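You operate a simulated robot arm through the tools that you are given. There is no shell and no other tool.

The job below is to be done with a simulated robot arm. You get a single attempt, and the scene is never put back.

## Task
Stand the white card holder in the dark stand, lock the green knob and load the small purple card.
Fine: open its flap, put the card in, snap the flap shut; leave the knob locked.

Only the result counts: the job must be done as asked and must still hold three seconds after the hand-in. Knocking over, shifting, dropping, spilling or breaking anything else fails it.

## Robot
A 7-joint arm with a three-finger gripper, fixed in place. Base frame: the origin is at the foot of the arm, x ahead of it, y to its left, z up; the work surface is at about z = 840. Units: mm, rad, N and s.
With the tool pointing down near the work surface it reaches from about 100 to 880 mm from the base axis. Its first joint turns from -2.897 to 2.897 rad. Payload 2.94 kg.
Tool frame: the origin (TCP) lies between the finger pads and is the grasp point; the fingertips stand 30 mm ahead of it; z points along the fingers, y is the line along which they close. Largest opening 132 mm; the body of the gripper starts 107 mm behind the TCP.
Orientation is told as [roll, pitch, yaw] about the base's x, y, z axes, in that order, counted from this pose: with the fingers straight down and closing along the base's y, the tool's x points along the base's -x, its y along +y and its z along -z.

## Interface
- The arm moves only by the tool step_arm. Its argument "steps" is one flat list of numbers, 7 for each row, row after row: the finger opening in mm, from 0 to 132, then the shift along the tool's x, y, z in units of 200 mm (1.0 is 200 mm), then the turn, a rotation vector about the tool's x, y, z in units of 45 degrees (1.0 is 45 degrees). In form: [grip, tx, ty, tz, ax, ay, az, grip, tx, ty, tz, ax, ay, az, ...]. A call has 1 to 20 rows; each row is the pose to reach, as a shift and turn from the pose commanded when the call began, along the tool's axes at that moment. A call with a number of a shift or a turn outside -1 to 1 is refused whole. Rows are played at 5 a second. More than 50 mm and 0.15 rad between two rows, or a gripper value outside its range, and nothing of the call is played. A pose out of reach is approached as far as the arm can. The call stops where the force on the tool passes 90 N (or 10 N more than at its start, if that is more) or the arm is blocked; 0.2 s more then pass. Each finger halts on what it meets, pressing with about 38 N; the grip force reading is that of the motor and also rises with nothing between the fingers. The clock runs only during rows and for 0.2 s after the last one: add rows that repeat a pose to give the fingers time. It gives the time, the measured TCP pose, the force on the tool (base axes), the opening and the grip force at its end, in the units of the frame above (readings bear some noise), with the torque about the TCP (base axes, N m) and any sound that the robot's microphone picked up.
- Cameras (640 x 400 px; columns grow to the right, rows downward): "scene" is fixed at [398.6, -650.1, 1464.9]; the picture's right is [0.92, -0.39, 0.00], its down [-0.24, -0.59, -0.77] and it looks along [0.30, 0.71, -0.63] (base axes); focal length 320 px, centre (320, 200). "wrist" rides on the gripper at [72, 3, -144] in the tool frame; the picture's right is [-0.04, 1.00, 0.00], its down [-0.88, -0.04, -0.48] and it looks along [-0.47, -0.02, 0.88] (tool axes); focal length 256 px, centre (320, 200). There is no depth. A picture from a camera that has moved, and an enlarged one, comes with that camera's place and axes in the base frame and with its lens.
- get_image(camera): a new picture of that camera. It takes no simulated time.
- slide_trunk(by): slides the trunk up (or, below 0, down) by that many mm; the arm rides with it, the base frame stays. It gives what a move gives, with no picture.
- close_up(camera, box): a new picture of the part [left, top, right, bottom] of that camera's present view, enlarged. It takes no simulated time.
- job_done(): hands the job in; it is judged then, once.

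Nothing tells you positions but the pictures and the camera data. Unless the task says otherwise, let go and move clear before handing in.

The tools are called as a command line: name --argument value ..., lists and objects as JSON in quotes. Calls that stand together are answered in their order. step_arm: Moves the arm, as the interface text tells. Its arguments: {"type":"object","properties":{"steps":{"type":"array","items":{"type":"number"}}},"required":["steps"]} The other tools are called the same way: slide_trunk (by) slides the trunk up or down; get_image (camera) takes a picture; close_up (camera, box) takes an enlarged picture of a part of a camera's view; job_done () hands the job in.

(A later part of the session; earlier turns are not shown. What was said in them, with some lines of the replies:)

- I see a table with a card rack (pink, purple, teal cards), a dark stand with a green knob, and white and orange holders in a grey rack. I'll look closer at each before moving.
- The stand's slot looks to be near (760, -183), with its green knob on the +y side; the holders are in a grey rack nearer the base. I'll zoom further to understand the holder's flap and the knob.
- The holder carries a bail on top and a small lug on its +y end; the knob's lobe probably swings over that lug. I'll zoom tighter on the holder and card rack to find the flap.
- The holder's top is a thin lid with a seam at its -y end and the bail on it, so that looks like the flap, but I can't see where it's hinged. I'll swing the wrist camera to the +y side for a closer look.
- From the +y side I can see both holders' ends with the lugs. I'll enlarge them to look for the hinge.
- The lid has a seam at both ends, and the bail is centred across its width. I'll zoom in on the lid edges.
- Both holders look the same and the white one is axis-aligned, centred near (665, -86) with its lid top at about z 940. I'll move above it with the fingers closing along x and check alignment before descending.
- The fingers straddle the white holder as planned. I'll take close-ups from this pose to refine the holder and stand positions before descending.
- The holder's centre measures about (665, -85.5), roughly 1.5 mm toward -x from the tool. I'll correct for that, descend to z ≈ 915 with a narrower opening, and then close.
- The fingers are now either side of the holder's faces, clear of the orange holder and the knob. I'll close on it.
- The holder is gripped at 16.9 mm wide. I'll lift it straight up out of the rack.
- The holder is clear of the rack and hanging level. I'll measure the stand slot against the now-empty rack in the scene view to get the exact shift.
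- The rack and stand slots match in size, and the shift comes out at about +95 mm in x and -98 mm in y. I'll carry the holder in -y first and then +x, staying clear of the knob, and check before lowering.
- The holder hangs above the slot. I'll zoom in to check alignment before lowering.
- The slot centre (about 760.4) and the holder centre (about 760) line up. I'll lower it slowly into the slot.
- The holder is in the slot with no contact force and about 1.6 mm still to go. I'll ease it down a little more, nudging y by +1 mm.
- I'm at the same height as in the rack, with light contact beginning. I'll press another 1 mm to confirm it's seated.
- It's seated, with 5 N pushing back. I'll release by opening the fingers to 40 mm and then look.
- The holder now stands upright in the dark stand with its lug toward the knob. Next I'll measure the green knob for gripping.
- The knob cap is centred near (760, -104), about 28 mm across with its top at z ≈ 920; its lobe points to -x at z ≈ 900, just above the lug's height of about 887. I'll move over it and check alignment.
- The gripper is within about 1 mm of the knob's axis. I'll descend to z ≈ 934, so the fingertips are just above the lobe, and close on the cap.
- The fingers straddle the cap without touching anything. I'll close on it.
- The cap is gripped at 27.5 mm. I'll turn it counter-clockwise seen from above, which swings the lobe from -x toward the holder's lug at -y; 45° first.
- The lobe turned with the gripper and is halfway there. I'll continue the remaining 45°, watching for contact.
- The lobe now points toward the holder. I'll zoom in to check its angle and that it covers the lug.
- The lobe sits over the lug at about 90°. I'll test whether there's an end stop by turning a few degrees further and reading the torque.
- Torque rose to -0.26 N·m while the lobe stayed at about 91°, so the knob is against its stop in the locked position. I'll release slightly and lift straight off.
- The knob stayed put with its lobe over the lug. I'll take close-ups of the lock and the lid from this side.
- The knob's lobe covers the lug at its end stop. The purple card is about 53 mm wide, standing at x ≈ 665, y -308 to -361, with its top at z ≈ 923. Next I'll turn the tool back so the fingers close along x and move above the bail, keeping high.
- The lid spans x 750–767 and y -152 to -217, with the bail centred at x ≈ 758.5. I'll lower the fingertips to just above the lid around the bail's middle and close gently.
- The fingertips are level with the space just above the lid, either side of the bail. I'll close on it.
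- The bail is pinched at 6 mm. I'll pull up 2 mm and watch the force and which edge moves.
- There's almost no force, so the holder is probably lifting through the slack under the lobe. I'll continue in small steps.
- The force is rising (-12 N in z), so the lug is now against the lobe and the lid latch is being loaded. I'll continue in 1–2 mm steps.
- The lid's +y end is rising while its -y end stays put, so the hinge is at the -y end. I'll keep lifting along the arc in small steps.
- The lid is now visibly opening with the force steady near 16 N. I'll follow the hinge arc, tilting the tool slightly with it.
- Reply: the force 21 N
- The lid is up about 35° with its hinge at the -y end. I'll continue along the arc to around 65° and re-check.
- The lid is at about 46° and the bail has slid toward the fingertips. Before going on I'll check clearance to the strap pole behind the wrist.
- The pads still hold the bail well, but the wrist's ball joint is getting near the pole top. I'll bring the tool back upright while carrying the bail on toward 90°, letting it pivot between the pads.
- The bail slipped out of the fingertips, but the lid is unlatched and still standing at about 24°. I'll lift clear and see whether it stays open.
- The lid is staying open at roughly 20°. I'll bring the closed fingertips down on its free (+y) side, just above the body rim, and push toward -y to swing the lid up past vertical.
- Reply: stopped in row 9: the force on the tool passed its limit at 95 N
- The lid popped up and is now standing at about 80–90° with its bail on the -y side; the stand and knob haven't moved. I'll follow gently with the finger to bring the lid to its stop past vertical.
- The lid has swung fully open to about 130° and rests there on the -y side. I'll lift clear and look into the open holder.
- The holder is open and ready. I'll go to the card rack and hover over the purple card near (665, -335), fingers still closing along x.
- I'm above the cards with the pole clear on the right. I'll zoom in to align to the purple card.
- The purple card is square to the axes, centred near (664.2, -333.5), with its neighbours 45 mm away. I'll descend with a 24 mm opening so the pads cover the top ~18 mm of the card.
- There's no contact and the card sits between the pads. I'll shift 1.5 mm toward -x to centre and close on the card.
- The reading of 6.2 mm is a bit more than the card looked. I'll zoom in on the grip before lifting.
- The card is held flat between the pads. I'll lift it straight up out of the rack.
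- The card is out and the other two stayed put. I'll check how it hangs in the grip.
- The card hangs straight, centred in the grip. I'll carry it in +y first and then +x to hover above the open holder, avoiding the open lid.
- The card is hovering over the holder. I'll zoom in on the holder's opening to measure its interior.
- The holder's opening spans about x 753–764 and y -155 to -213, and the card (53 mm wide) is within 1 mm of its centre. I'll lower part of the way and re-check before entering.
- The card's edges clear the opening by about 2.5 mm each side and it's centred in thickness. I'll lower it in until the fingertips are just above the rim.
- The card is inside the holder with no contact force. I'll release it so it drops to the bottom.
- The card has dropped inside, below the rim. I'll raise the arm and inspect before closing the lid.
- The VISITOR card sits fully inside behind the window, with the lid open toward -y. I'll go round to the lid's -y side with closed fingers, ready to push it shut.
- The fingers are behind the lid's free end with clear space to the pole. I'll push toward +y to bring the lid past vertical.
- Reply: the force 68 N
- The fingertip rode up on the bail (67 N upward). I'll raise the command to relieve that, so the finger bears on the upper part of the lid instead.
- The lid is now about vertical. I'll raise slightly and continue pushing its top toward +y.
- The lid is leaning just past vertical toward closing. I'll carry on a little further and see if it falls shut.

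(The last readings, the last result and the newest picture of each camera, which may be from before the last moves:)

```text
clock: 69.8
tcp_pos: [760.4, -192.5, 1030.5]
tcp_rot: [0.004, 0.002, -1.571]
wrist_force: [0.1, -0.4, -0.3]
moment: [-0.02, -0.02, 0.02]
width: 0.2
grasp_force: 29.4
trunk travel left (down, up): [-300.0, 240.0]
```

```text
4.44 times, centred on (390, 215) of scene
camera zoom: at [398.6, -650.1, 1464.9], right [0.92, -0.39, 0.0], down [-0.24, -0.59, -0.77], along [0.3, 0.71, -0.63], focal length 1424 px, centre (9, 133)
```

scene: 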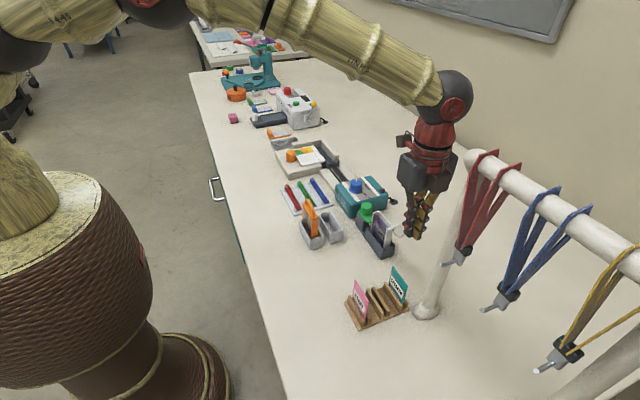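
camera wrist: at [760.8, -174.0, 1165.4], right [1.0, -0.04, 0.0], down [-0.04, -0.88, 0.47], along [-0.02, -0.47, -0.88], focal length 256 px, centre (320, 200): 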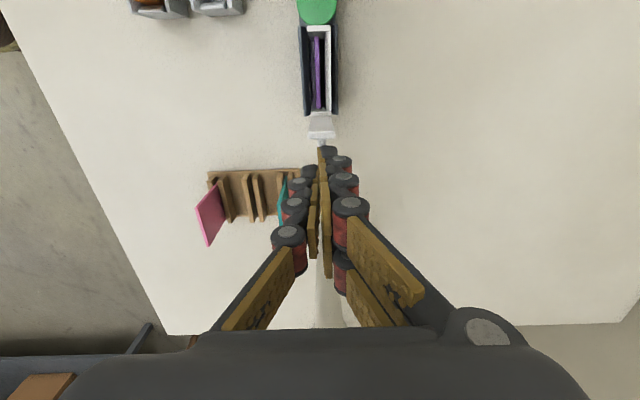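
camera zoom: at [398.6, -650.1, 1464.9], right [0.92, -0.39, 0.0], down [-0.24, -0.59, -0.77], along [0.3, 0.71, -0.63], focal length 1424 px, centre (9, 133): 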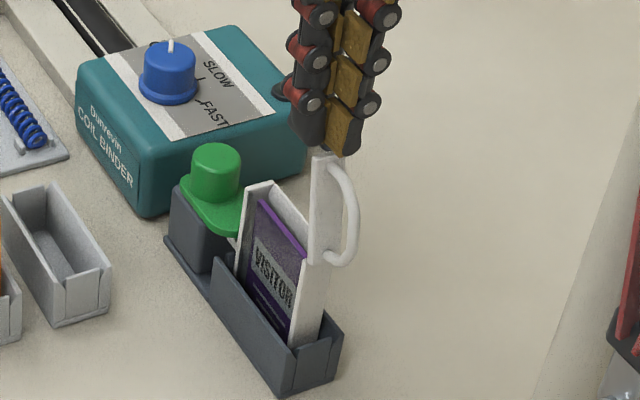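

The finger passed over the top and the lid is balancing at about 80°. I'll go back over it, come down behind its top edge, and push again.

step_arm --steps '[0, -0.02, 0, -0.05, 0, 0, 0, 0, -0.14, 0, -0.05, 0, 0, 0, 0, -0.26, 0, -0.05, 0, 0, 0, 0, -0.3, 0, -0.02, 0, 0, 0, 0, -0.3, 0, 0.055, 0, 0, 0, 0, -0.26, 0, 0.055, 0, 0, 0, 0, -0.22, 0, 0.055, 0, 0, 0, 0, -0.18, 0, 0.055, 0, 0, 0, 0, -0.14, 0, 0.055, 0, 0, 0]'

close_up --camera "scene" --box '[355, 170, 425, 260]'

```text
clock: 71.8
tcp_pos: [760.2, -220.1, 1019.4]
tcp_rot: [0.005, 0.001, -1.569]
wrist_force: [0.1, 0.6, 0.1]
moment: [-0.04, 0.02, 0.01]
width: 0.0
grasp_force: 28.6
trunk travel left (down, up): [-300.0, 240.0]
```

```text
4.44 times, centred on (390, 215) of scene
camera zoom: at [398.6, -650.1, 1464.9], right [0.92, -0.39, 0.0], down [-0.24, -0.59, -0.77], along [0.3, 0.71, -0.63], focal length 1424 px, centre (9, 133)
```

zoom: 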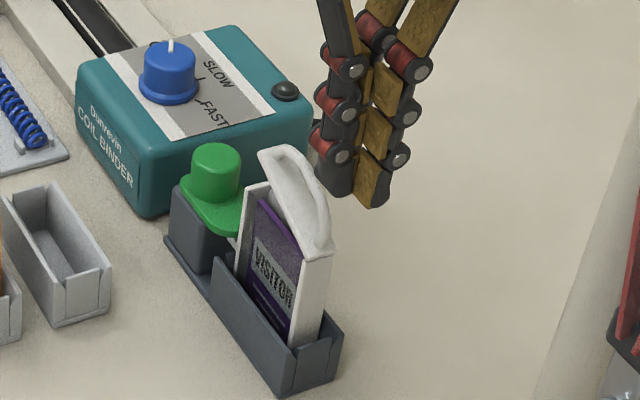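

The lid is now falling shut on its own. I'll lift and move above its free end, then check that it has settled.

step_arm --steps '[0, 0, 0, -0.06, 0, 0, 0, 0, 0.06, 0, -0.15, 0, 0, 0, 0, 0.16, 0, -0.2, 0, 0, 0, 0, 0.25, 0, -0.2, 0, 0, 0, 0, 0.27, 0, -0.2, 0, 0, 0, 0, 0.27, 0, -0.2, 0, 0, 0]'

close_up --camera "scene" --box '[355, 180, 415, 255]'

close_up --camera "wrist" --box '[285, 50, 355, 200]'

```text
clock: 73.2
tcp_pos: [760.3, -165.6, 1059.5]
tcp_rot: [0.004, 0.002, -1.571]
wrist_force: [-0.8, -0.2, 0.2]
moment: [0.0, 0.0, -0.03]
width: 0.0
grasp_force: 28.5
trunk travel left (down, up): [-300.0, 240.0]
```

```text
5.33 times, centred on (385, 218) of scene
camera zoom: at [398.6, -650.1, 1464.9], right [0.92, -0.39, 0.0], down [-0.24, -0.59, -0.77], along [0.3, 0.71, -0.63], focal length 1709 px, centre (-27, 107)
```

zoom: 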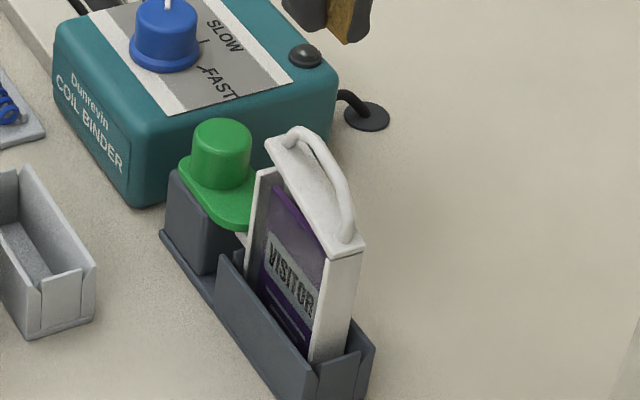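

```text
2.67 times, centred on (320, 125) of wrist
camera zoom: at [762.2, -93.2, 1202.1], right [1.0, -0.04, 0.0], down [-0.04, -0.88, 0.47], along [-0.02, -0.47, -0.88], focal length 683 px, centre (320, 400)
```

zoom: 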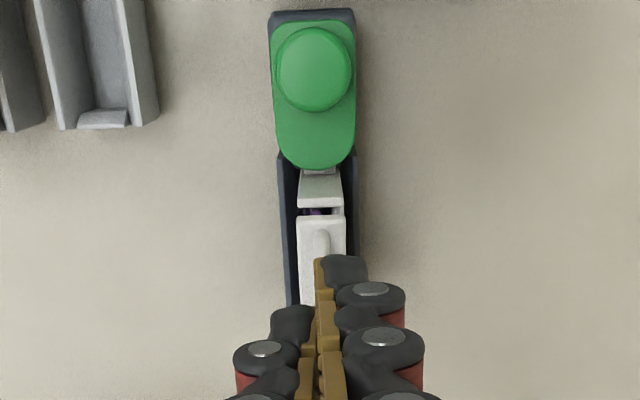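

The lid is coming down slowly, now around 20°. I'll lower the closed fingertips over its free end to push it the rest of the way down and snap it.

step_arm --steps '[0, 0, 0, 0.1, 0, 0, 0, 0, 0, 0, 0.19, 0, 0, 0, 0, 0, 0, 0.25, 0, 0, 0, 0, 0, 0, 0.29, 0, 0, 0, 0, 0, 0, 0.315, 0, 0, 0, 0, 0, 0, 0.33, 0, 0, 0, 0, 0, 0, 0.34, 0, 0, 0, 0, 0, 0, 0.34, 0, 0, 0]'

close_up --camera "scene" --box '[355, 180, 415, 255]'

close_up --camera "wrist" --box '[285, 80, 355, 230]'

```text
clock: 75.0
tcp_pos: [760.0, -167.5, 993.1]
tcp_rot: [0.004, -0.001, -1.572]
wrist_force: [-1.3, 0.9, 5.1]
moment: [-0.02, -0.01, 0.0]
width: 5.8
grasp_force: 28.7
trunk travel left (down, up): [-300.0, 240.0]
```

```text
5.33 times, centred on (385, 218) of scene
camera zoom: at [398.6, -650.1, 1464.9], right [0.92, -0.39, 0.0], down [-0.24, -0.59, -0.77], along [0.3, 0.71, -0.63], focal length 1709 px, centre (-27, 107)
```

zoom: 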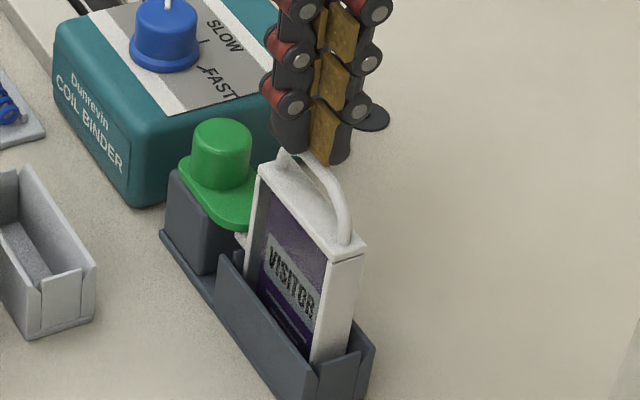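

```text
2.67 times, centred on (320, 155) of wrist
camera zoom: at [762.8, -94.4, 1134.9], right [1.0, -0.04, 0.0], down [-0.04, -0.88, 0.47], along [-0.02, -0.47, -0.88], focal length 683 px, centre (320, 320)
```

zoom: 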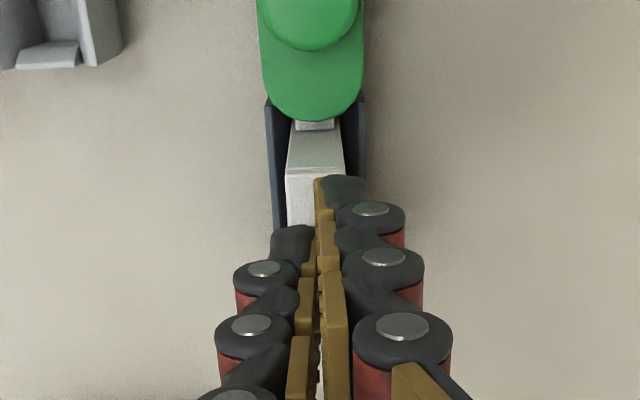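

The bail slipped between the fingertips (5.8 mm) and the lid is already down. I'll open to about 9 mm so the fingers straddle the bail, and press directly on the lid's top near its free end.

step_arm --steps '[9, 0, -0.004, 0, 0, 0, 0, 9, 0, -0.004, 0.03, 0, 0, 0, 9, 0, -0.004, 0.06, 0, 0, 0, 9, 0, -0.004, 0.08, 0, 0, 0, 9, 0, -0.004, 0.09, 0, 0, 0, 9, 0, -0.004, 0.1, 0, 0, 0]'

close_up --camera "scene" --box '[355, 180, 415, 255]'

```text
clock: 76.4
tcp_pos: [758.8, -166.3, 976.7]
tcp_rot: [0.01, 0.001, -1.571]
wrist_force: [-0.3, 0.4, 41.6]
moment: [-0.27, -0.23, -0.08]
width: 14.9
grasp_force: 37.8
trunk travel left (down, up): [-300.0, 240.0]
```

```text
5.33 times, centred on (385, 218) of scene
camera zoom: at [398.6, -650.1, 1464.9], right [0.92, -0.39, 0.0], down [-0.24, -0.59, -0.77], along [0.3, 0.71, -0.63], focal length 1709 px, centre (-27, 107)
```

zoom: 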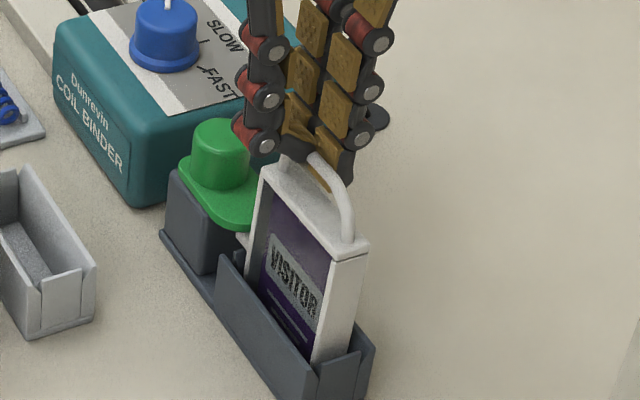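

The force is 42 N and the fingers have been spread to 14.9 mm. I'll look closely before doing anything more.

close_up --camera "scene" --box '[368, 190, 400, 235]'

close_up --camera "wrist" --box '[285, 100, 355, 220]'

```text
8.89 times, centred on (384, 212) of scene
camera zoom: at [398.6, -650.1, 1464.9], right [0.92, -0.39, 0.0], down [-0.24, -0.59, -0.77], along [0.3, 0.71, -0.63], focal length 2848 px, centre (-249, 89)
```

zoom: 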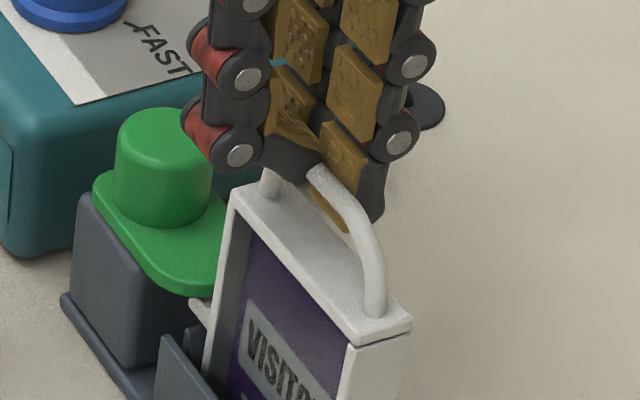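

```text
3.33 times, centred on (320, 160) of wrist
camera zoom: at [760.2, -93.4, 1118.9], right [1.0, -0.04, 0.01], down [-0.04, -0.88, 0.48], along [-0.01, -0.48, -0.88], focal length 853 px, centre (320, 333)
```

zoom: 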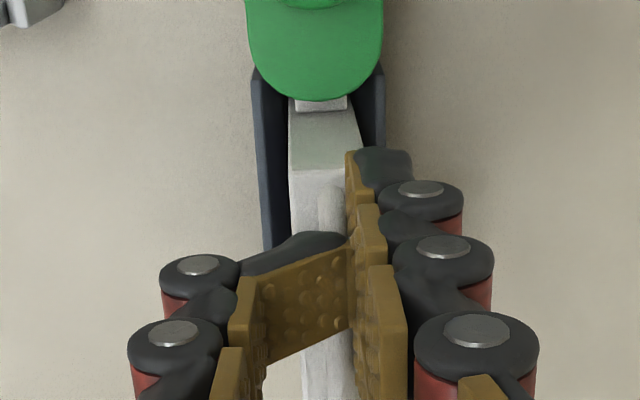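

One fingertip's last joint folded over the bail while pressing. I'll back straight up and check the lid and finger.

step_arm --steps '[15, 0, 0, -0.03, 0, 0, 0, 20, 0, 0, -0.08, 0, 0, 0, 25, 0, 0, -0.15, 0, 0, 0, 30, 0, 0, -0.25, 0, 0, 0, 30, 0, 0, -0.35, 0, 0, 0, 30, 0, 0, -0.35, 0, 0, 0]'

get_image --camera "wrist"

close_up --camera "scene" --box '[368, 190, 405, 240]'

close_up --camera "wrist" --box '[290, 70, 350, 190]'

```text
clock: 77.8
tcp_pos: [758.9, -164.9, 1041.4]
tcp_rot: [0.005, 0.003, -1.57]
wrist_force: [-0.2, -0.7, 1.0]
moment: [0.02, -0.01, -0.03]
width: 30.9
grasp_force: 0.1
trunk travel left (down, up): [-300.0, 240.0]
```

```text
taken
camera wrist: at [761.0, -92.3, 1184.5], right [1.0, -0.04, 0.0], down [-0.04, -0.88, 0.47], along [-0.02, -0.47, -0.88], focal length 256 px, centre (320, 200)
```

wrist: 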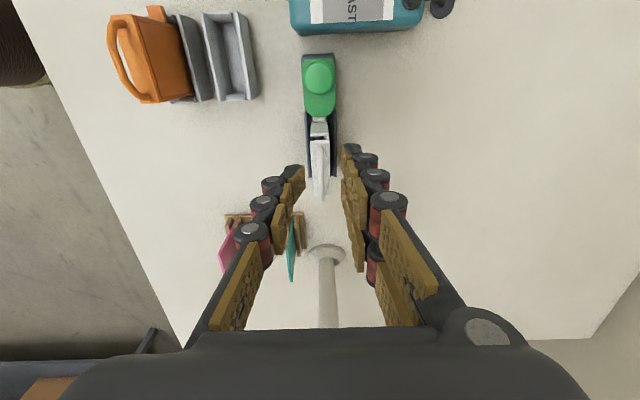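

```text
8.00 times, centred on (386, 215) of scene
camera zoom: at [398.6, -650.1, 1464.9], right [0.92, -0.39, 0.0], down [-0.24, -0.59, -0.77], along [0.3, 0.71, -0.63], focal length 2563 px, centre (-212, 80)
```

zoom: 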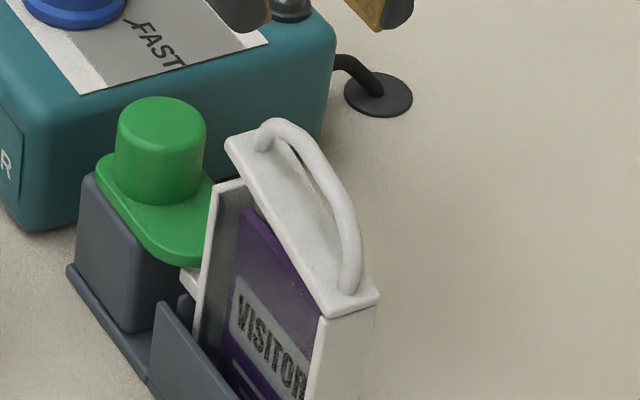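

```text
3.33 times, centred on (320, 130) of wrist
camera zoom: at [761.0, -92.3, 1184.5], right [1.0, -0.04, 0.0], down [-0.04, -0.88, 0.47], along [-0.02, -0.47, -0.88], focal length 853 px, centre (320, 433)
```

zoom: 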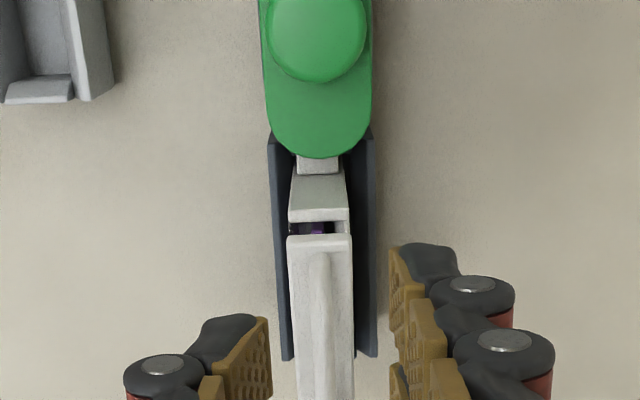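

The lid lifted back to about 20° as I backed off, so it hasn't latched. I'll check the fingers' condition.

close_up --camera "wrist" --box '[220, 120, 420, 320]'

close_up --camera "scene" --box '[350, 120, 430, 220]'

```text
2.00 times, centred on (320, 220) of wrist
camera zoom: at [761.0, -92.3, 1184.5], right [1.0, -0.04, 0.0], down [-0.04, -0.88, 0.47], along [-0.02, -0.47, -0.88], focal length 512 px, centre (320, 160)
```

zoom: 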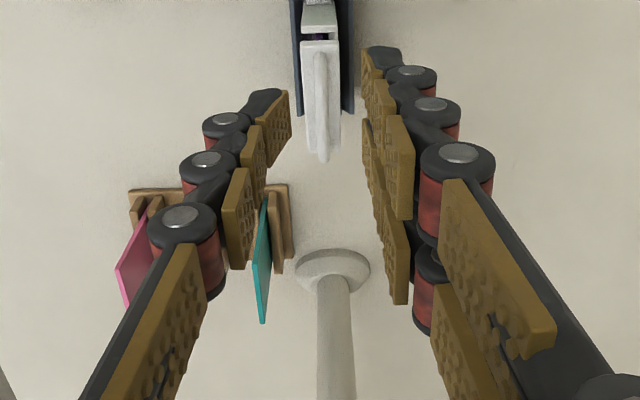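

```text
4.00 times, centred on (390, 170) of scene
camera zoom: at [398.6, -650.1, 1464.9], right [0.92, -0.39, 0.0], down [-0.24, -0.59, -0.77], along [0.3, 0.71, -0.63], focal length 1282 px, centre (40, 320)
```

zoom: 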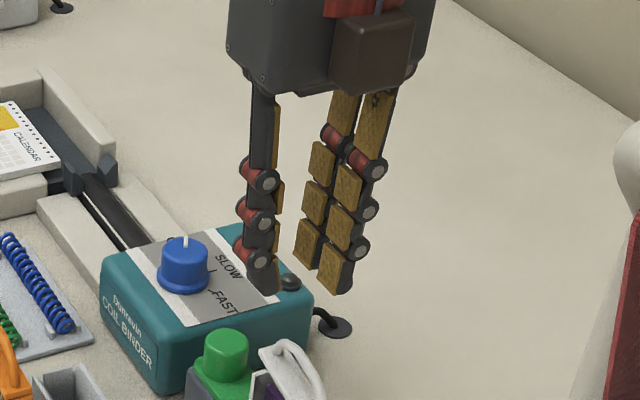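

The fingers are fine; it's a three-finger hand whose last joints flex. The lid should settle under its own weight, so I'll wait 2 s in place and look again.

step_arm --steps '[30, 0, 0, 0, 0, 0, 0, 30, 0, 0, 0, 0, 0, 0, 30, 0, 0, 0, 0, 0, 0, 30, 0, 0, 0, 0, 0, 0, 30, 0, 0, 0, 0, 0, 0, 30, 0, 0, 0, 0, 0, 0, 30, 0, 0, 0, 0, 0, 0, 30, 0, 0, 0, 0, 0, 0, 30, 0, 0, 0, 0, 0, 0, 30, 0, 0, 0, 0, 0, 0]'

close_up --camera "scene" --box '[368, 190, 405, 240]'

close_up --camera "wrist" --box '[290, 70, 350, 200]'

```text
clock: 80.0
tcp_pos: [759.4, -165.2, 1042.9]
tcp_rot: [0.004, 0.002, -1.572]
wrist_force: [0.1, -0.8, 0.1]
moment: [-0.01, 0.0, 0.03]
width: 29.8
grasp_force: 0.1
trunk travel left (down, up): [-300.0, 240.0]
```

```text
8.00 times, centred on (386, 215) of scene
camera zoom: at [398.6, -650.1, 1464.9], right [0.92, -0.39, 0.0], down [-0.24, -0.59, -0.77], along [0.3, 0.71, -0.63], focal length 2563 px, centre (-212, 80)
```

zoom: 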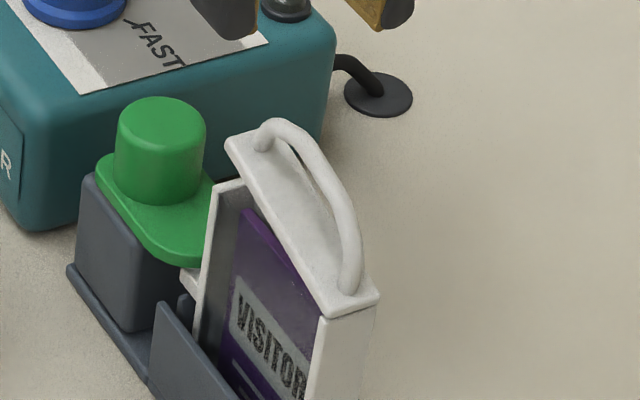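

```text
3.08 times, centred on (320, 135) of wrist
camera zoom: at [761.1, -92.4, 1184.7], right [1.0, -0.04, 0.0], down [-0.04, -0.88, 0.47], along [-0.02, -0.47, -0.88], focal length 788 px, centre (320, 400)
```

zoom: 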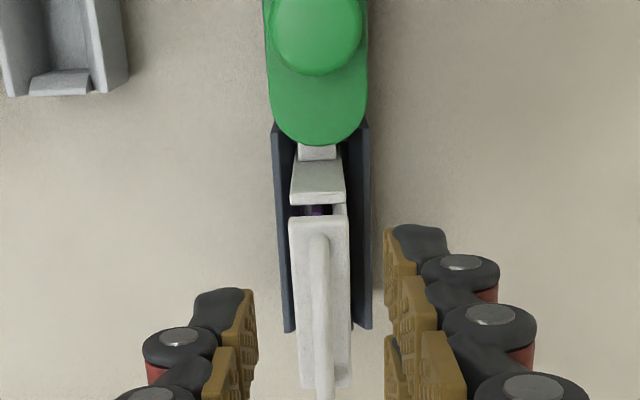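

The lid rests stably at about 20°, so it needs a firm push to snap. I'll grip the bail near its free end with the fingertips just above the lid, so the clamped fingers can press the lid straight down without folding.

step_arm --steps '[22, -0.02, 0, 0.06, 0, 0, 0, 20, -0.035, 0, 0.14, 0, 0, 0, 20, -0.035, 0, 0.2, 0, 0, 0, 20, -0.035, 0, 0.235, 0, 0, 0, 20, -0.035, 0, 0.235, 0, 0, 0]'

close_up --camera "scene" --box '[360, 180, 410, 245]'

close_up --camera "wrist" --box '[280, 80, 360, 220]'

```text
clock: 81.2
tcp_pos: [757.8, -171.5, 994.5]
tcp_rot: [0.004, 0.001, -1.572]
wrist_force: [-0.8, 0.2, 0.2]
moment: [0.01, 0.03, 0.01]
width: 19.9
grasp_force: 0.1
trunk travel left (down, up): [-300.0, 240.0]
```

```text
6.15 times, centred on (385, 212) of scene
camera zoom: at [398.6, -650.1, 1464.9], right [0.92, -0.39, 0.0], down [-0.24, -0.59, -0.77], along [0.3, 0.71, -0.63], focal length 1972 px, centre (-80, 123)
```

zoom: 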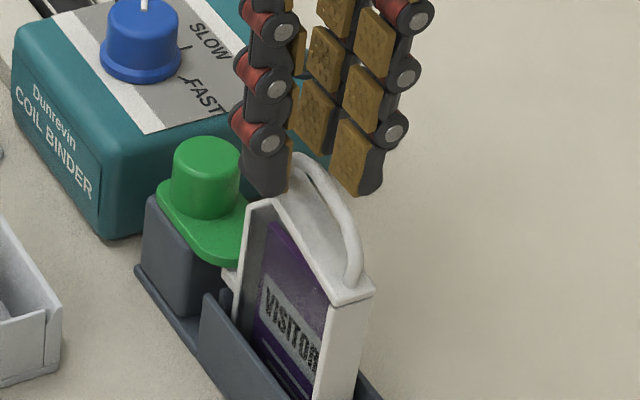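

```text
2.86 times, centred on (320, 150) of wrist
camera zoom: at [761.0, -100.3, 1137.0], right [1.0, -0.04, 0.0], down [-0.04, -0.88, 0.47], along [-0.02, -0.47, -0.88], focal length 731 px, centre (320, 343)
```

zoom: 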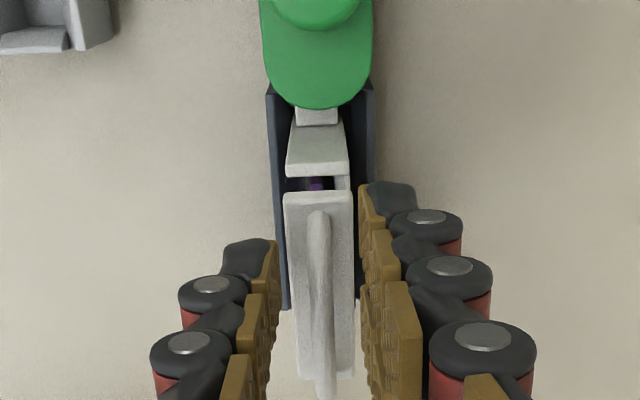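

The fingers straddle the bail near its free end. I'll close on it and check before pressing.

step_arm --steps '[10, 0, 0, 0, 0, 0, 0, 3, 0, 0, 0, 0, 0, 0, 0, 0, 0, 0, 0, 0, 0, 0, 0, 0, 0, 0, 0, 0]'

close_up --camera "scene" --box '[360, 180, 410, 245]'

```text
clock: 82.2
tcp_pos: [757.9, -172.6, 994.4]
tcp_rot: [0.004, 0.003, -1.572]
wrist_force: [0.1, -0.8, 0.3]
moment: [0.03, -0.02, -0.01]
width: 6.0
grasp_force: 33.0
trunk travel left (down, up): [-300.0, 240.0]
```

```text
6.15 times, centred on (385, 212) of scene
camera zoom: at [398.6, -650.1, 1464.9], right [0.92, -0.39, 0.0], down [-0.24, -0.59, -0.77], along [0.3, 0.71, -0.63], focal length 1972 px, centre (-80, 123)
```

zoom: 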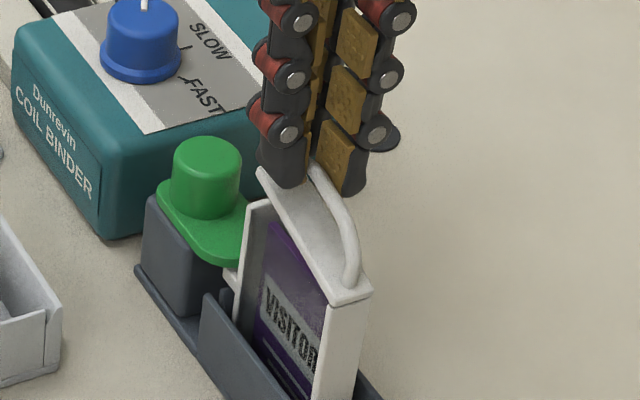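

The bail is gripped at 6 mm. I'll push down with it in small steps.

step_arm --steps '[0, 0.005, 0, 0.02, 0, 0, 0, 0, 0.012, 0, 0.04, 0, 0, 0, 0, 0.02, 0, 0.06, 0, 0, 0, 0, 0.025, 0, 0.075, 0, 0, 0, 0, 0.03, 0, 0.09, 0, 0, 0, 0, 0.03, 0, 0.09, 0, 0, 0]'

close_up --camera "scene" --box '[360, 180, 410, 245]'

close_up --camera "wrist" --box '[280, 80, 360, 220]'

```text
clock: 83.6
tcp_pos: [758.2, -167.0, 977.8]
tcp_rot: [0.005, -0.001, -1.57]
wrist_force: [1.5, 3.3, 15.8]
moment: [-0.59, -0.08, 0.11]
width: 5.9
grasp_force: 33.3
trunk travel left (down, up): [-300.0, 240.0]
```

```text
6.15 times, centred on (385, 212) of scene
camera zoom: at [398.6, -650.1, 1464.9], right [0.92, -0.39, 0.0], down [-0.24, -0.59, -0.77], along [0.3, 0.71, -0.63], focal length 1972 px, centre (-80, 123)
```

zoom: 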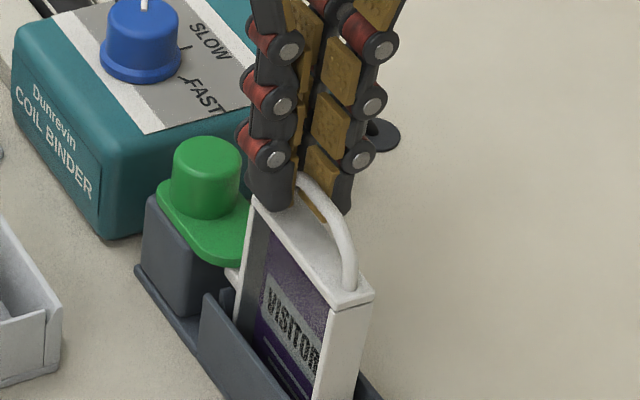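

```text
2.86 times, centred on (320, 150) of wrist
camera zoom: at [760.9, -94.2, 1119.9], right [1.0, -0.04, 0.0], down [-0.04, -0.88, 0.47], along [-0.02, -0.47, -0.88], focal length 731 px, centre (320, 343)
```

zoom: 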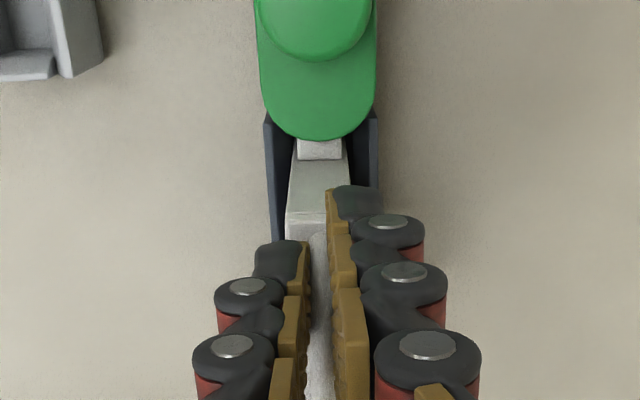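

The lid is nearly down with 16 N. I'll keep pressing in 2 mm steps until it snaps.

step_arm --steps '[0, 0, 0, 0.01, 0, 0, 0, 0, 0, 0, 0.02, 0, 0, 0, 0, 0, 0, 0.03, 0, 0, 0, 0, 0, 0, 0.03, 0, 0, 0]'

close_up --camera "scene" --box '[360, 190, 410, 245]'

```text
clock: 84.6
tcp_pos: [758.1, -164.9, 972.6]
tcp_rot: [0.009, -0.001, -1.571]
wrist_force: [1.7, 17.6, 36.2]
moment: [0.04, -0.04, 0.12]
width: 6.3
grasp_force: 33.0
trunk travel left (down, up): [-300.0, 240.0]
```

```text
7.27 times, centred on (385, 218) of scene
camera zoom: at [398.6, -650.1, 1464.9], right [0.92, -0.39, 0.0], down [-0.24, -0.59, -0.77], along [0.3, 0.71, -0.63], focal length 2330 px, centre (-153, 73)
```

zoom: 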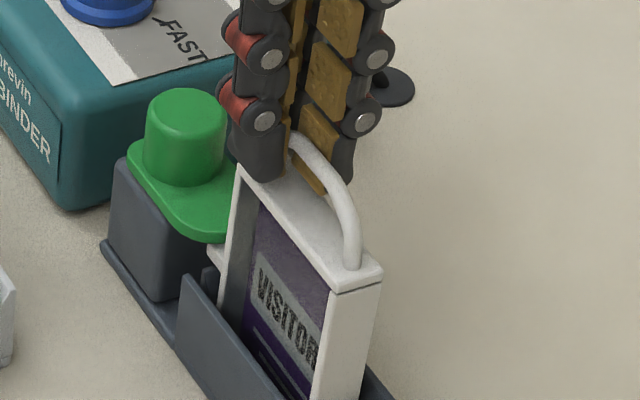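

step_arm --steps '[0, 0, 0, 0.01, 0, 0, 0, 0, 0, 0, 0.02, 0, 0, 0, 0, 0, 0, 0.02, 0, 0, 0]'

close_up --camera "scene" --box '[370, 195, 400, 235]'

close_up --camera "wrist" --box '[295, 110, 345, 200]'

```text
clock: 85.4
tcp_pos: [758.0, -166.8, 968.1]
tcp_rot: [0.005, 0.001, -1.57]
wrist_force: [0.6, 9.6, 30.2]
moment: [0.21, 0.04, 0.03]
width: 5.7
grasp_force: 33.6
trunk travel left (down, up): [-300.0, 240.0]
```

```text
10.00 times, centred on (385, 215) of scene
camera zoom: at [398.6, -650.1, 1464.9], right [0.92, -0.39, 0.0], down [-0.24, -0.59, -0.77], along [0.3, 0.71, -0.63], focal length 3204 px, centre (-330, 50)
```

zoom: 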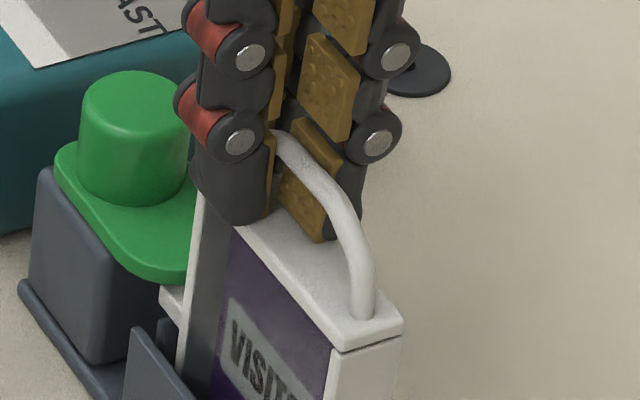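

```text
4.44 times, centred on (320, 155) of wrist
camera zoom: at [759.9, -94.2, 1110.3], right [1.0, -0.04, 0.01], down [-0.04, -0.88, 0.48], along [-0.02, -0.48, -0.88], focal length 1138 px, centre (320, 400)
```

zoom: 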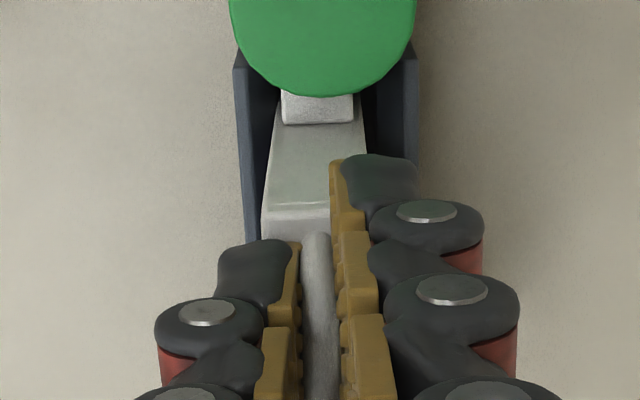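

The lid looks flush with the body. I'll open the fingers without lifting, then raise, and see if the lid stays latched.

step_arm --steps '[6, 0, 0, -0.02, 0, 0, 0, 15, 0, 0, -0.02, 0, 0, 0, 28, 0, 0, -0.02, 0, 0, 0, 32, 0, 0, -0.02, 0, 0, 0, 32, 0, 0, -0.02, 0, 0, 0]'

close_up --camera "scene" --box '[365, 185, 405, 240]'

close_up --camera "wrist" --box '[280, 80, 360, 220]'

```text
clock: 86.6
tcp_pos: [759.9, -167.6, 969.5]
tcp_rot: [0.005, 0.0, -1.571]
wrist_force: [0.2, -1.6, 5.0]
moment: [-0.08, -0.06, -0.02]
width: 32.5
grasp_force: 0.1
trunk travel left (down, up): [-300.0, 240.0]
```

```text
7.27 times, centred on (385, 212) of scene
camera zoom: at [398.6, -650.1, 1464.9], right [0.92, -0.39, 0.0], down [-0.24, -0.59, -0.77], along [0.3, 0.71, -0.63], focal length 2330 px, centre (-153, 109)
```

zoom: 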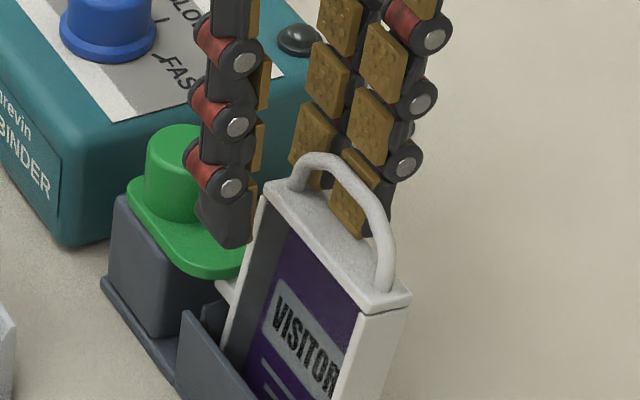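

```text
2.86 times, centred on (320, 150) of wrist
camera zoom: at [761.8, -95.5, 1112.8], right [1.0, -0.04, 0.0], down [-0.04, -0.88, 0.47], along [-0.02, -0.47, -0.88], focal length 731 px, centre (320, 343)
```

zoom: 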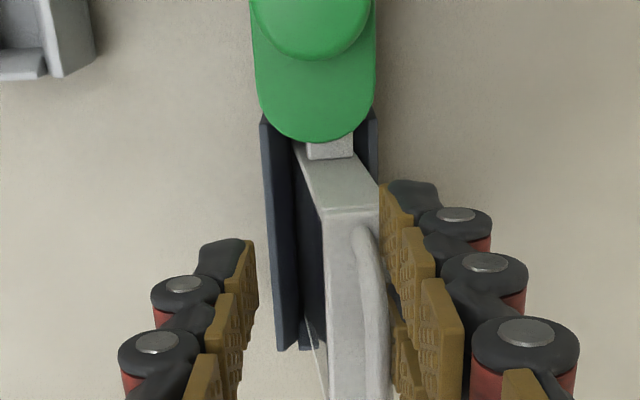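

The lid stayed shut as the fingers opened, but the holder is leaning a few degrees toward +x against the right fingers. I'll shift slightly toward -x and back straight up slowly, checking that the lid stays down.

close_up --camera "scene" --box '[375, 195, 400, 230]'

close_up --camera "wrist" --box '[300, 110, 360, 220]'

```text
11.43 times, centred on (388, 212) of scene
camera zoom: at [398.6, -650.1, 1464.9], right [0.92, -0.39, 0.0], down [-0.24, -0.59, -0.77], along [0.3, 0.71, -0.63], focal length 3662 px, centre (-451, 57)
```

zoom: 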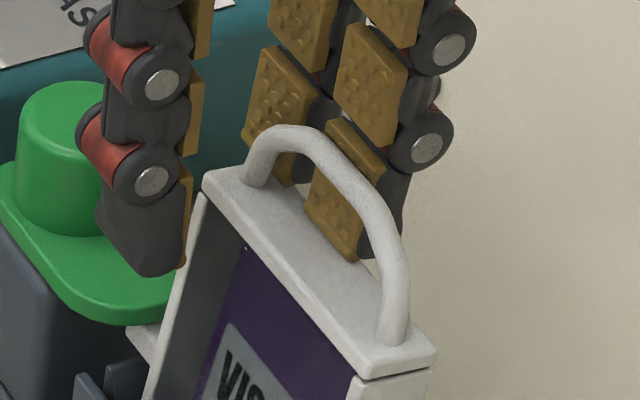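

```text
3.64 times, centred on (330, 165) of wrist
camera zoom: at [761.8, -95.5, 1112.8], right [1.0, -0.04, 0.0], down [-0.04, -0.88, 0.47], along [-0.02, -0.47, -0.88], focal length 931 px, centre (284, 327)
```

zoom: 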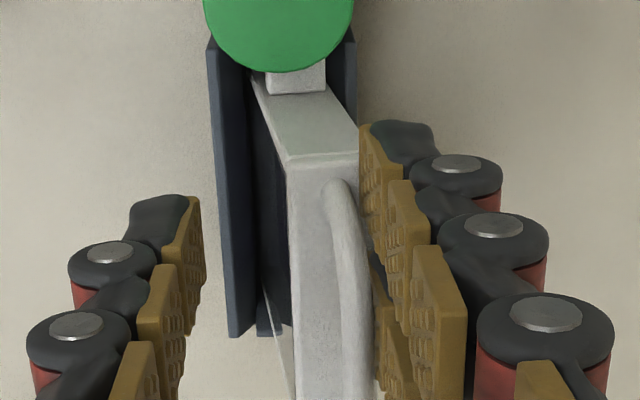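

The lid is flush and shut. I'll use the right fingers to nudge the holder back upright (about 7 mm toward -x), then lift away.

step_arm --steps '[32, 0, -0.01, 0, 0, 0, 0, 32, 0, -0.02, 0, 0, 0, 0, 32, 0, -0.03, 0, 0, 0, 0, 32, 0, -0.037, 0, 0, 0, 0, 32, 0, -0.037, 0, 0, 0, 0]'

close_up --camera "wrist" --box '[280, 80, 360, 220]'

close_up --camera "scene" --box '[365, 185, 405, 250]'

```text
clock: 87.8
tcp_pos: [752.4, -167.9, 969.5]
tcp_rot: [0.003, 0.002, -1.569]
wrist_force: [0.1, -1.4, 5.8]
moment: [-0.03, -0.11, -0.01]
width: 32.0
grasp_force: 0.0
trunk travel left (down, up): [-300.0, 240.0]
```

```text
2.86 times, centred on (320, 150) of wrist
camera zoom: at [753.9, -95.1, 1112.9], right [1.0, -0.04, 0.0], down [-0.04, -0.88, 0.47], along [-0.02, -0.47, -0.88], focal length 731 px, centre (320, 343)
```

zoom: 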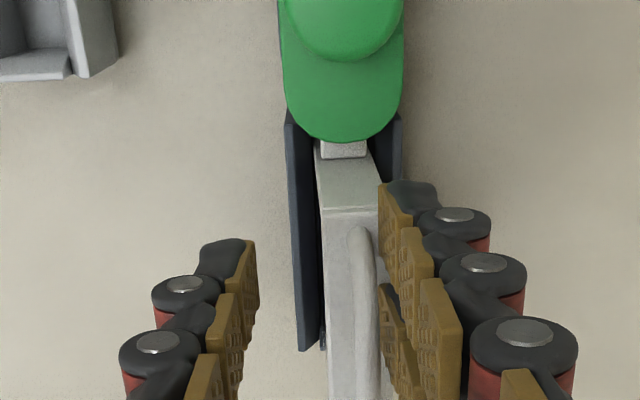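

```text
6.15 times, centred on (385, 218) of scene
camera zoom: at [398.6, -650.1, 1464.9], right [0.92, -0.39, 0.0], down [-0.24, -0.59, -0.77], along [0.3, 0.71, -0.63], focal length 1972 px, centre (-80, 92)
```

zoom: 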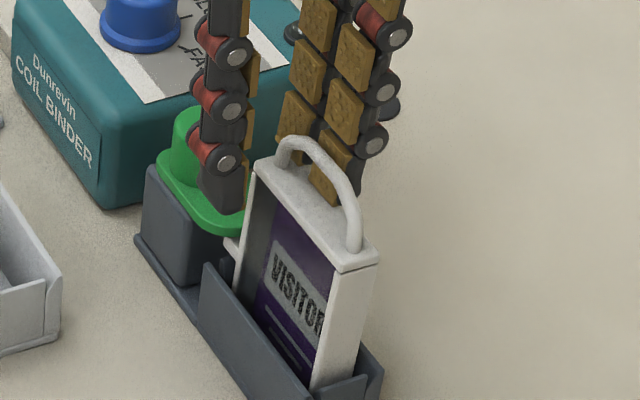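

The holder is upright again and the lid is shut. I'll open wider to make sure nothing hooks the bail, then raise.

step_arm --steps '[40, 0, 0.005, 0, 0, 0, 0, 50, 0, 0.01, 0, 0, 0, 0, 54, 0, 0.015, 0, 0, 0, 0, 54, 0, 0.015, 0, 0, 0, 0]'

close_up --camera "wrist" --box '[260, 80, 380, 240]'

close_up --camera "scene" --box '[360, 180, 410, 250]'

```text
clock: 88.8
tcp_pos: [754.2, -167.1, 969.2]
tcp_rot: [0.004, 0.002, -1.569]
wrist_force: [0.5, -0.1, -0.5]
moment: [0.01, -0.03, 0.03]
width: 53.7
grasp_force: 0.1
trunk travel left (down, up): [-300.0, 240.0]
```

```text
2.50 times, centred on (320, 160) of wrist
camera zoom: at [757.0, -94.3, 1112.1], right [1.0, -0.04, 0.0], down [-0.04, -0.88, 0.47], along [-0.02, -0.47, -0.88], focal length 640 px, centre (320, 300)
```

zoom: 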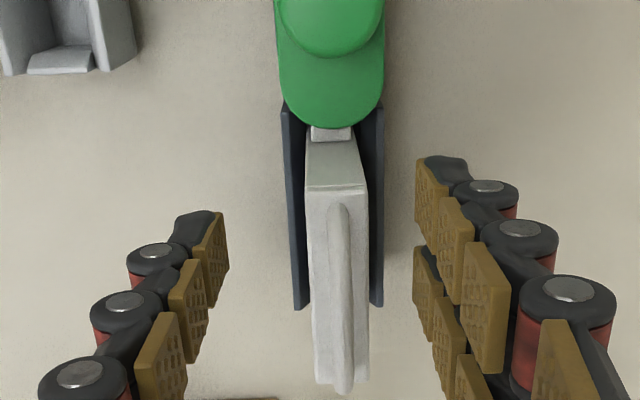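

```text
5.71 times, centred on (385, 215) of scene
camera zoom: at [398.6, -650.1, 1464.9], right [0.92, -0.39, 0.0], down [-0.24, -0.59, -0.77], along [0.3, 0.71, -0.63], focal length 1831 px, centre (-51, 114)
```

zoom: 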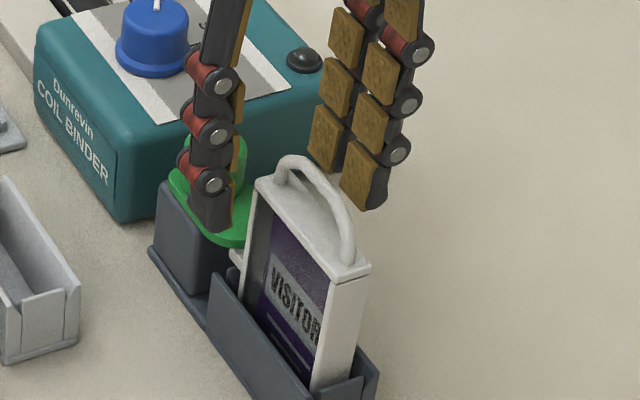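

The lid stays flush with no force on the tool, so it has latched. I'll raise straight up and inspect everything.

step_arm --steps '[54, 0, 0, -0.06, 0, 0, 0, 54, 0, 0, -0.16, 0, 0, 0, 54, 0, 0, -0.3, 0, 0, 0, 54, 0, 0, -0.45, 0, 0, 0, 54, 0, 0, -0.6, 0, 0, 0, 54, 0, 0, -0.6, 0, 0, 0]'

get_image --camera "scene"

close_up --camera "scene" --box '[355, 190, 405, 255]'

close_up --camera "wrist" --box '[280, 30, 360, 190]'

```text
clock: 90.2
tcp_pos: [756.0, -168.2, 1090.3]
tcp_rot: [0.002, 0.003, -1.57]
wrist_force: [-0.8, -0.1, -0.3]
moment: [0.02, 0.0, -0.04]
width: 53.9
grasp_force: 0.0
trunk travel left (down, up): [-300.0, 240.0]
```

```text
taken
```

scene: 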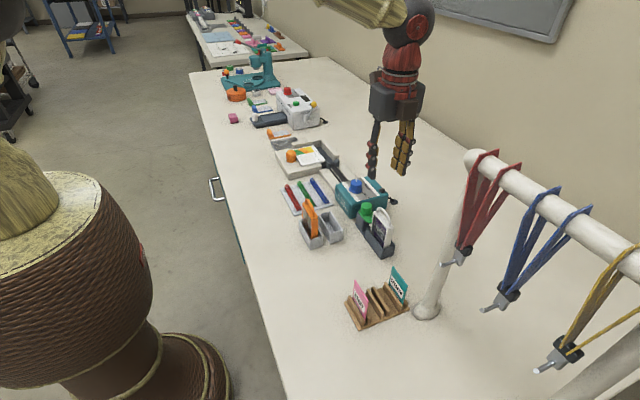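

```text
6.15 times, centred on (380, 222) of scene
camera zoom: at [398.6, -650.1, 1464.9], right [0.92, -0.39, 0.0], down [-0.24, -0.59, -0.77], along [0.3, 0.71, -0.63], focal length 1972 px, centre (-49, 62)
```

zoom: 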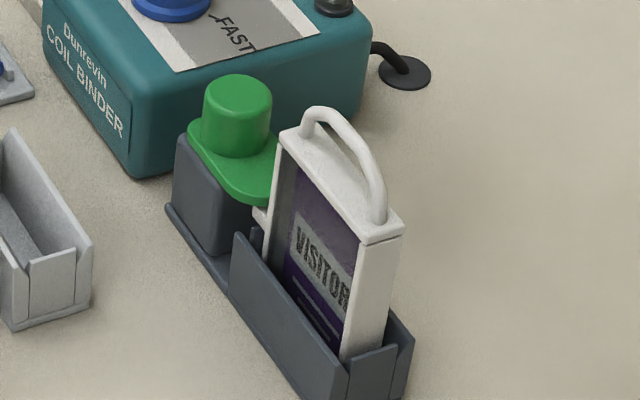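

```text
2.50 times, centred on (320, 110) of wrist
camera zoom: at [757.6, -96.2, 1233.4], right [1.0, -0.04, 0.0], down [-0.04, -0.88, 0.47], along [-0.02, -0.47, -0.88], focal length 640 px, centre (320, 425)
```

zoom: 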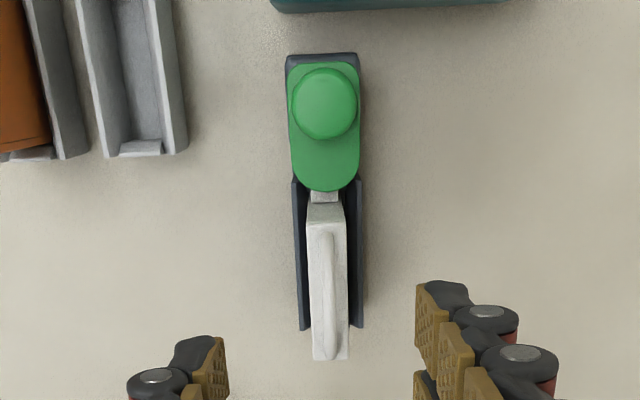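

The lid is down, the VISITOR card shows in the window, and the knob's lobe is over the lug. I'll zoom in on the lid seam and knob angle for a final check.

close_up --camera "scene" --box '[373, 198, 400, 232]'

close_up --camera "wrist" --box '[305, 60, 345, 170]'

close_up --camera "scene" --box '[335, 255, 415, 335]'

close_up --camera "wrist" --box '[305, 100, 340, 150]'

```text
11.76 times, centred on (386, 215) of scene
camera zoom: at [398.6, -650.1, 1464.9], right [0.92, -0.39, 0.0], down [-0.24, -0.59, -0.77], along [0.3, 0.71, -0.63], focal length 3770 px, centre (-462, 24)
```

zoom: 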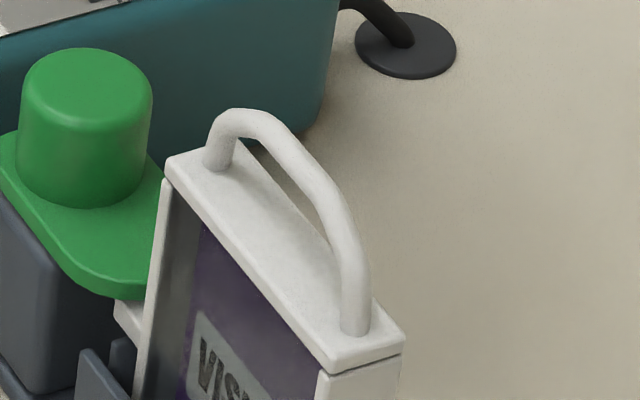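

```text
3.64 times, centred on (325, 115) of wrist
camera zoom: at [757.6, -96.2, 1233.4], right [1.0, -0.04, 0.0], down [-0.04, -0.88, 0.47], along [-0.02, -0.47, -0.88], focal length 931 px, centre (302, 509)
```

zoom: 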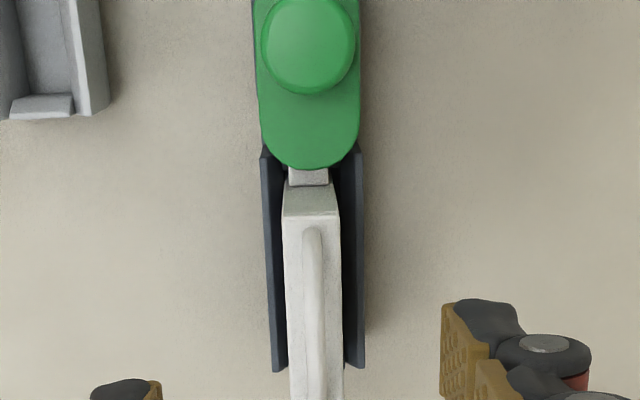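

```text
5.00 times, centred on (375, 295) of scene
camera zoom: at [398.6, -650.1, 1464.9], right [0.92, -0.39, 0.0], down [-0.24, -0.59, -0.77], along [0.3, 0.71, -0.63], focal length 1602 px, centre (45, -275)
```

zoom: 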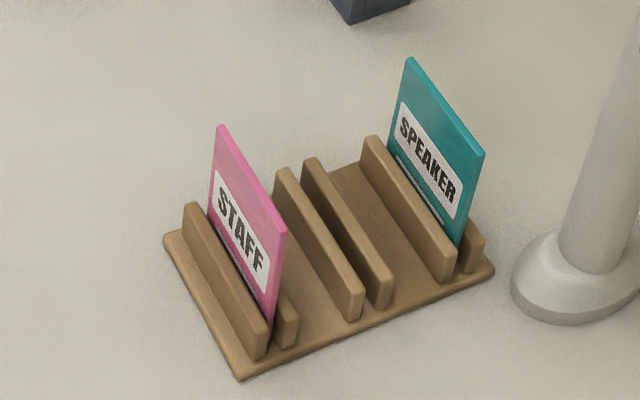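

```text
8.00 times, centred on (322, 125) of wrist
camera zoom: at [757.6, -96.2, 1233.4], right [1.0, -0.04, 0.0], down [-0.04, -0.88, 0.47], along [-0.02, -0.47, -0.88], focal length 2048 px, centre (300, 800)
```

zoom: 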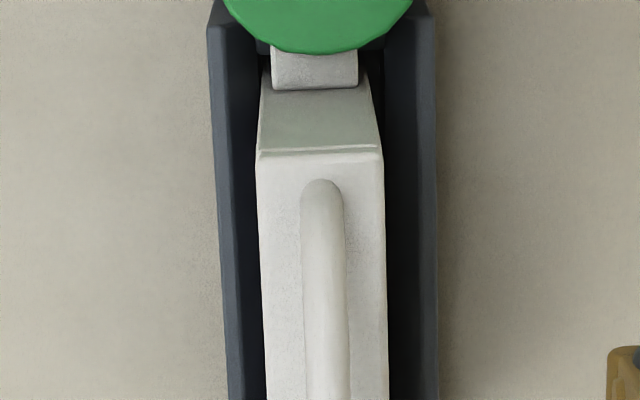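

The lid is flush at both ends, as it was originally, and the neighbouring cards are untouched. I'll raise the arm further clear and make one last comparison that the stand hasn't shifted.

step_arm --steps '[54, 0.05, -0.05, -0.15, 0, 0, 0, 54, 0.1, -0.1, -0.3, 0, 0, 0, 54, 0.15, -0.15, -0.4, 0, 0, 0, 54, 0.15, -0.15, -0.4, 0, 0, 0, 54, 0.15, -0.15, -0.4, 0, 0, 0, 54, 0.15, -0.15, -0.4, 0, 0, 0]'

close_up --camera "scene" --box '[360, 210, 400, 265]'

close_up --camera "scene" --box '[270, 160, 430, 260]'

```text
clock: 91.6
tcp_pos: [722.5, -138.6, 1170.9]
tcp_rot: [0.002, 0.001, -1.571]
wrist_force: [-0.3, -0.6, -0.2]
moment: [0.0, -0.02, 0.0]
width: 54.1
grasp_force: 0.1
trunk travel left (down, up): [-300.0, 240.0]
```

```text
7.27 times, centred on (380, 238) of scene
camera zoom: at [398.6, -650.1, 1464.9], right [0.92, -0.39, 0.0], down [-0.24, -0.59, -0.77], along [0.3, 0.71, -0.63], focal length 2330 px, centre (-116, -73)
```

zoom: 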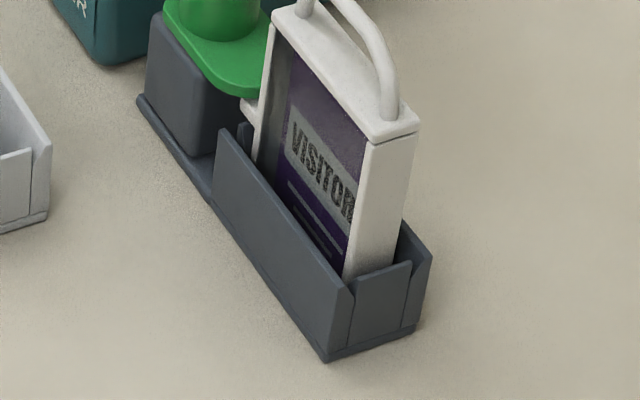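

```text
4.00 times, centred on (350, 210) of scene
camera zoom: at [398.6, -650.1, 1464.9], right [0.92, -0.39, 0.0], down [-0.24, -0.59, -0.77], along [0.3, 0.71, -0.63], focal length 1282 px, centre (200, 160)
```

zoom: 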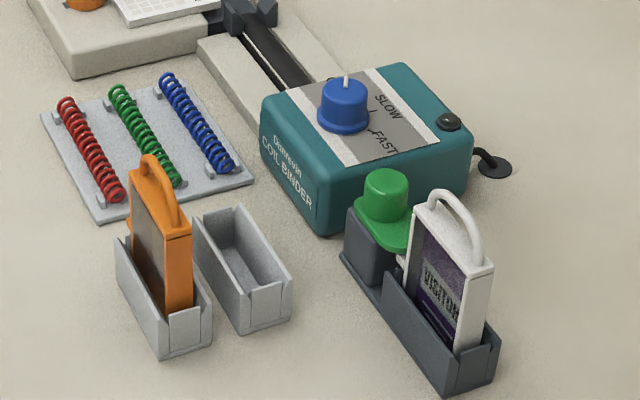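

The stand is exactly where it started. The white holder stands in it with the knob locked over its lug, the VISITOR card is inside, the lid is shut, nothing else has moved, and the arm is clear. I'm handing in.

job_done

```text
The job is handed in.
```

I handed in the job with everything in place in the final pictures; no verdict came back.

- **Holder:** the white card holder stands in the dark stand, and the stand hasn't moved from its original spot.
- **Knob:** the green knob is turned about 90° to its end stop, with its lobe over the small tab on the end of the holder.
- **Card:** the purple VISITOR card sits fully inside, behind the window.
- **Flap:** it is shut and flush at both ends, as it was at the start. I heard no click from the latch. I take it as latched because it stayed down after I let go, whereas unlatched it had rested open at about 20°.

The work was not entirely clean. Opening the flap took one push that hit the 90 N force limit, and closing it took two presses. After the second press the holder leaned about 5° to one side, and I nudged it back upright.

The pictures show the other two cards, the orange holder and the coil binder undisturbed, and the arm is clear with the gripper empty.
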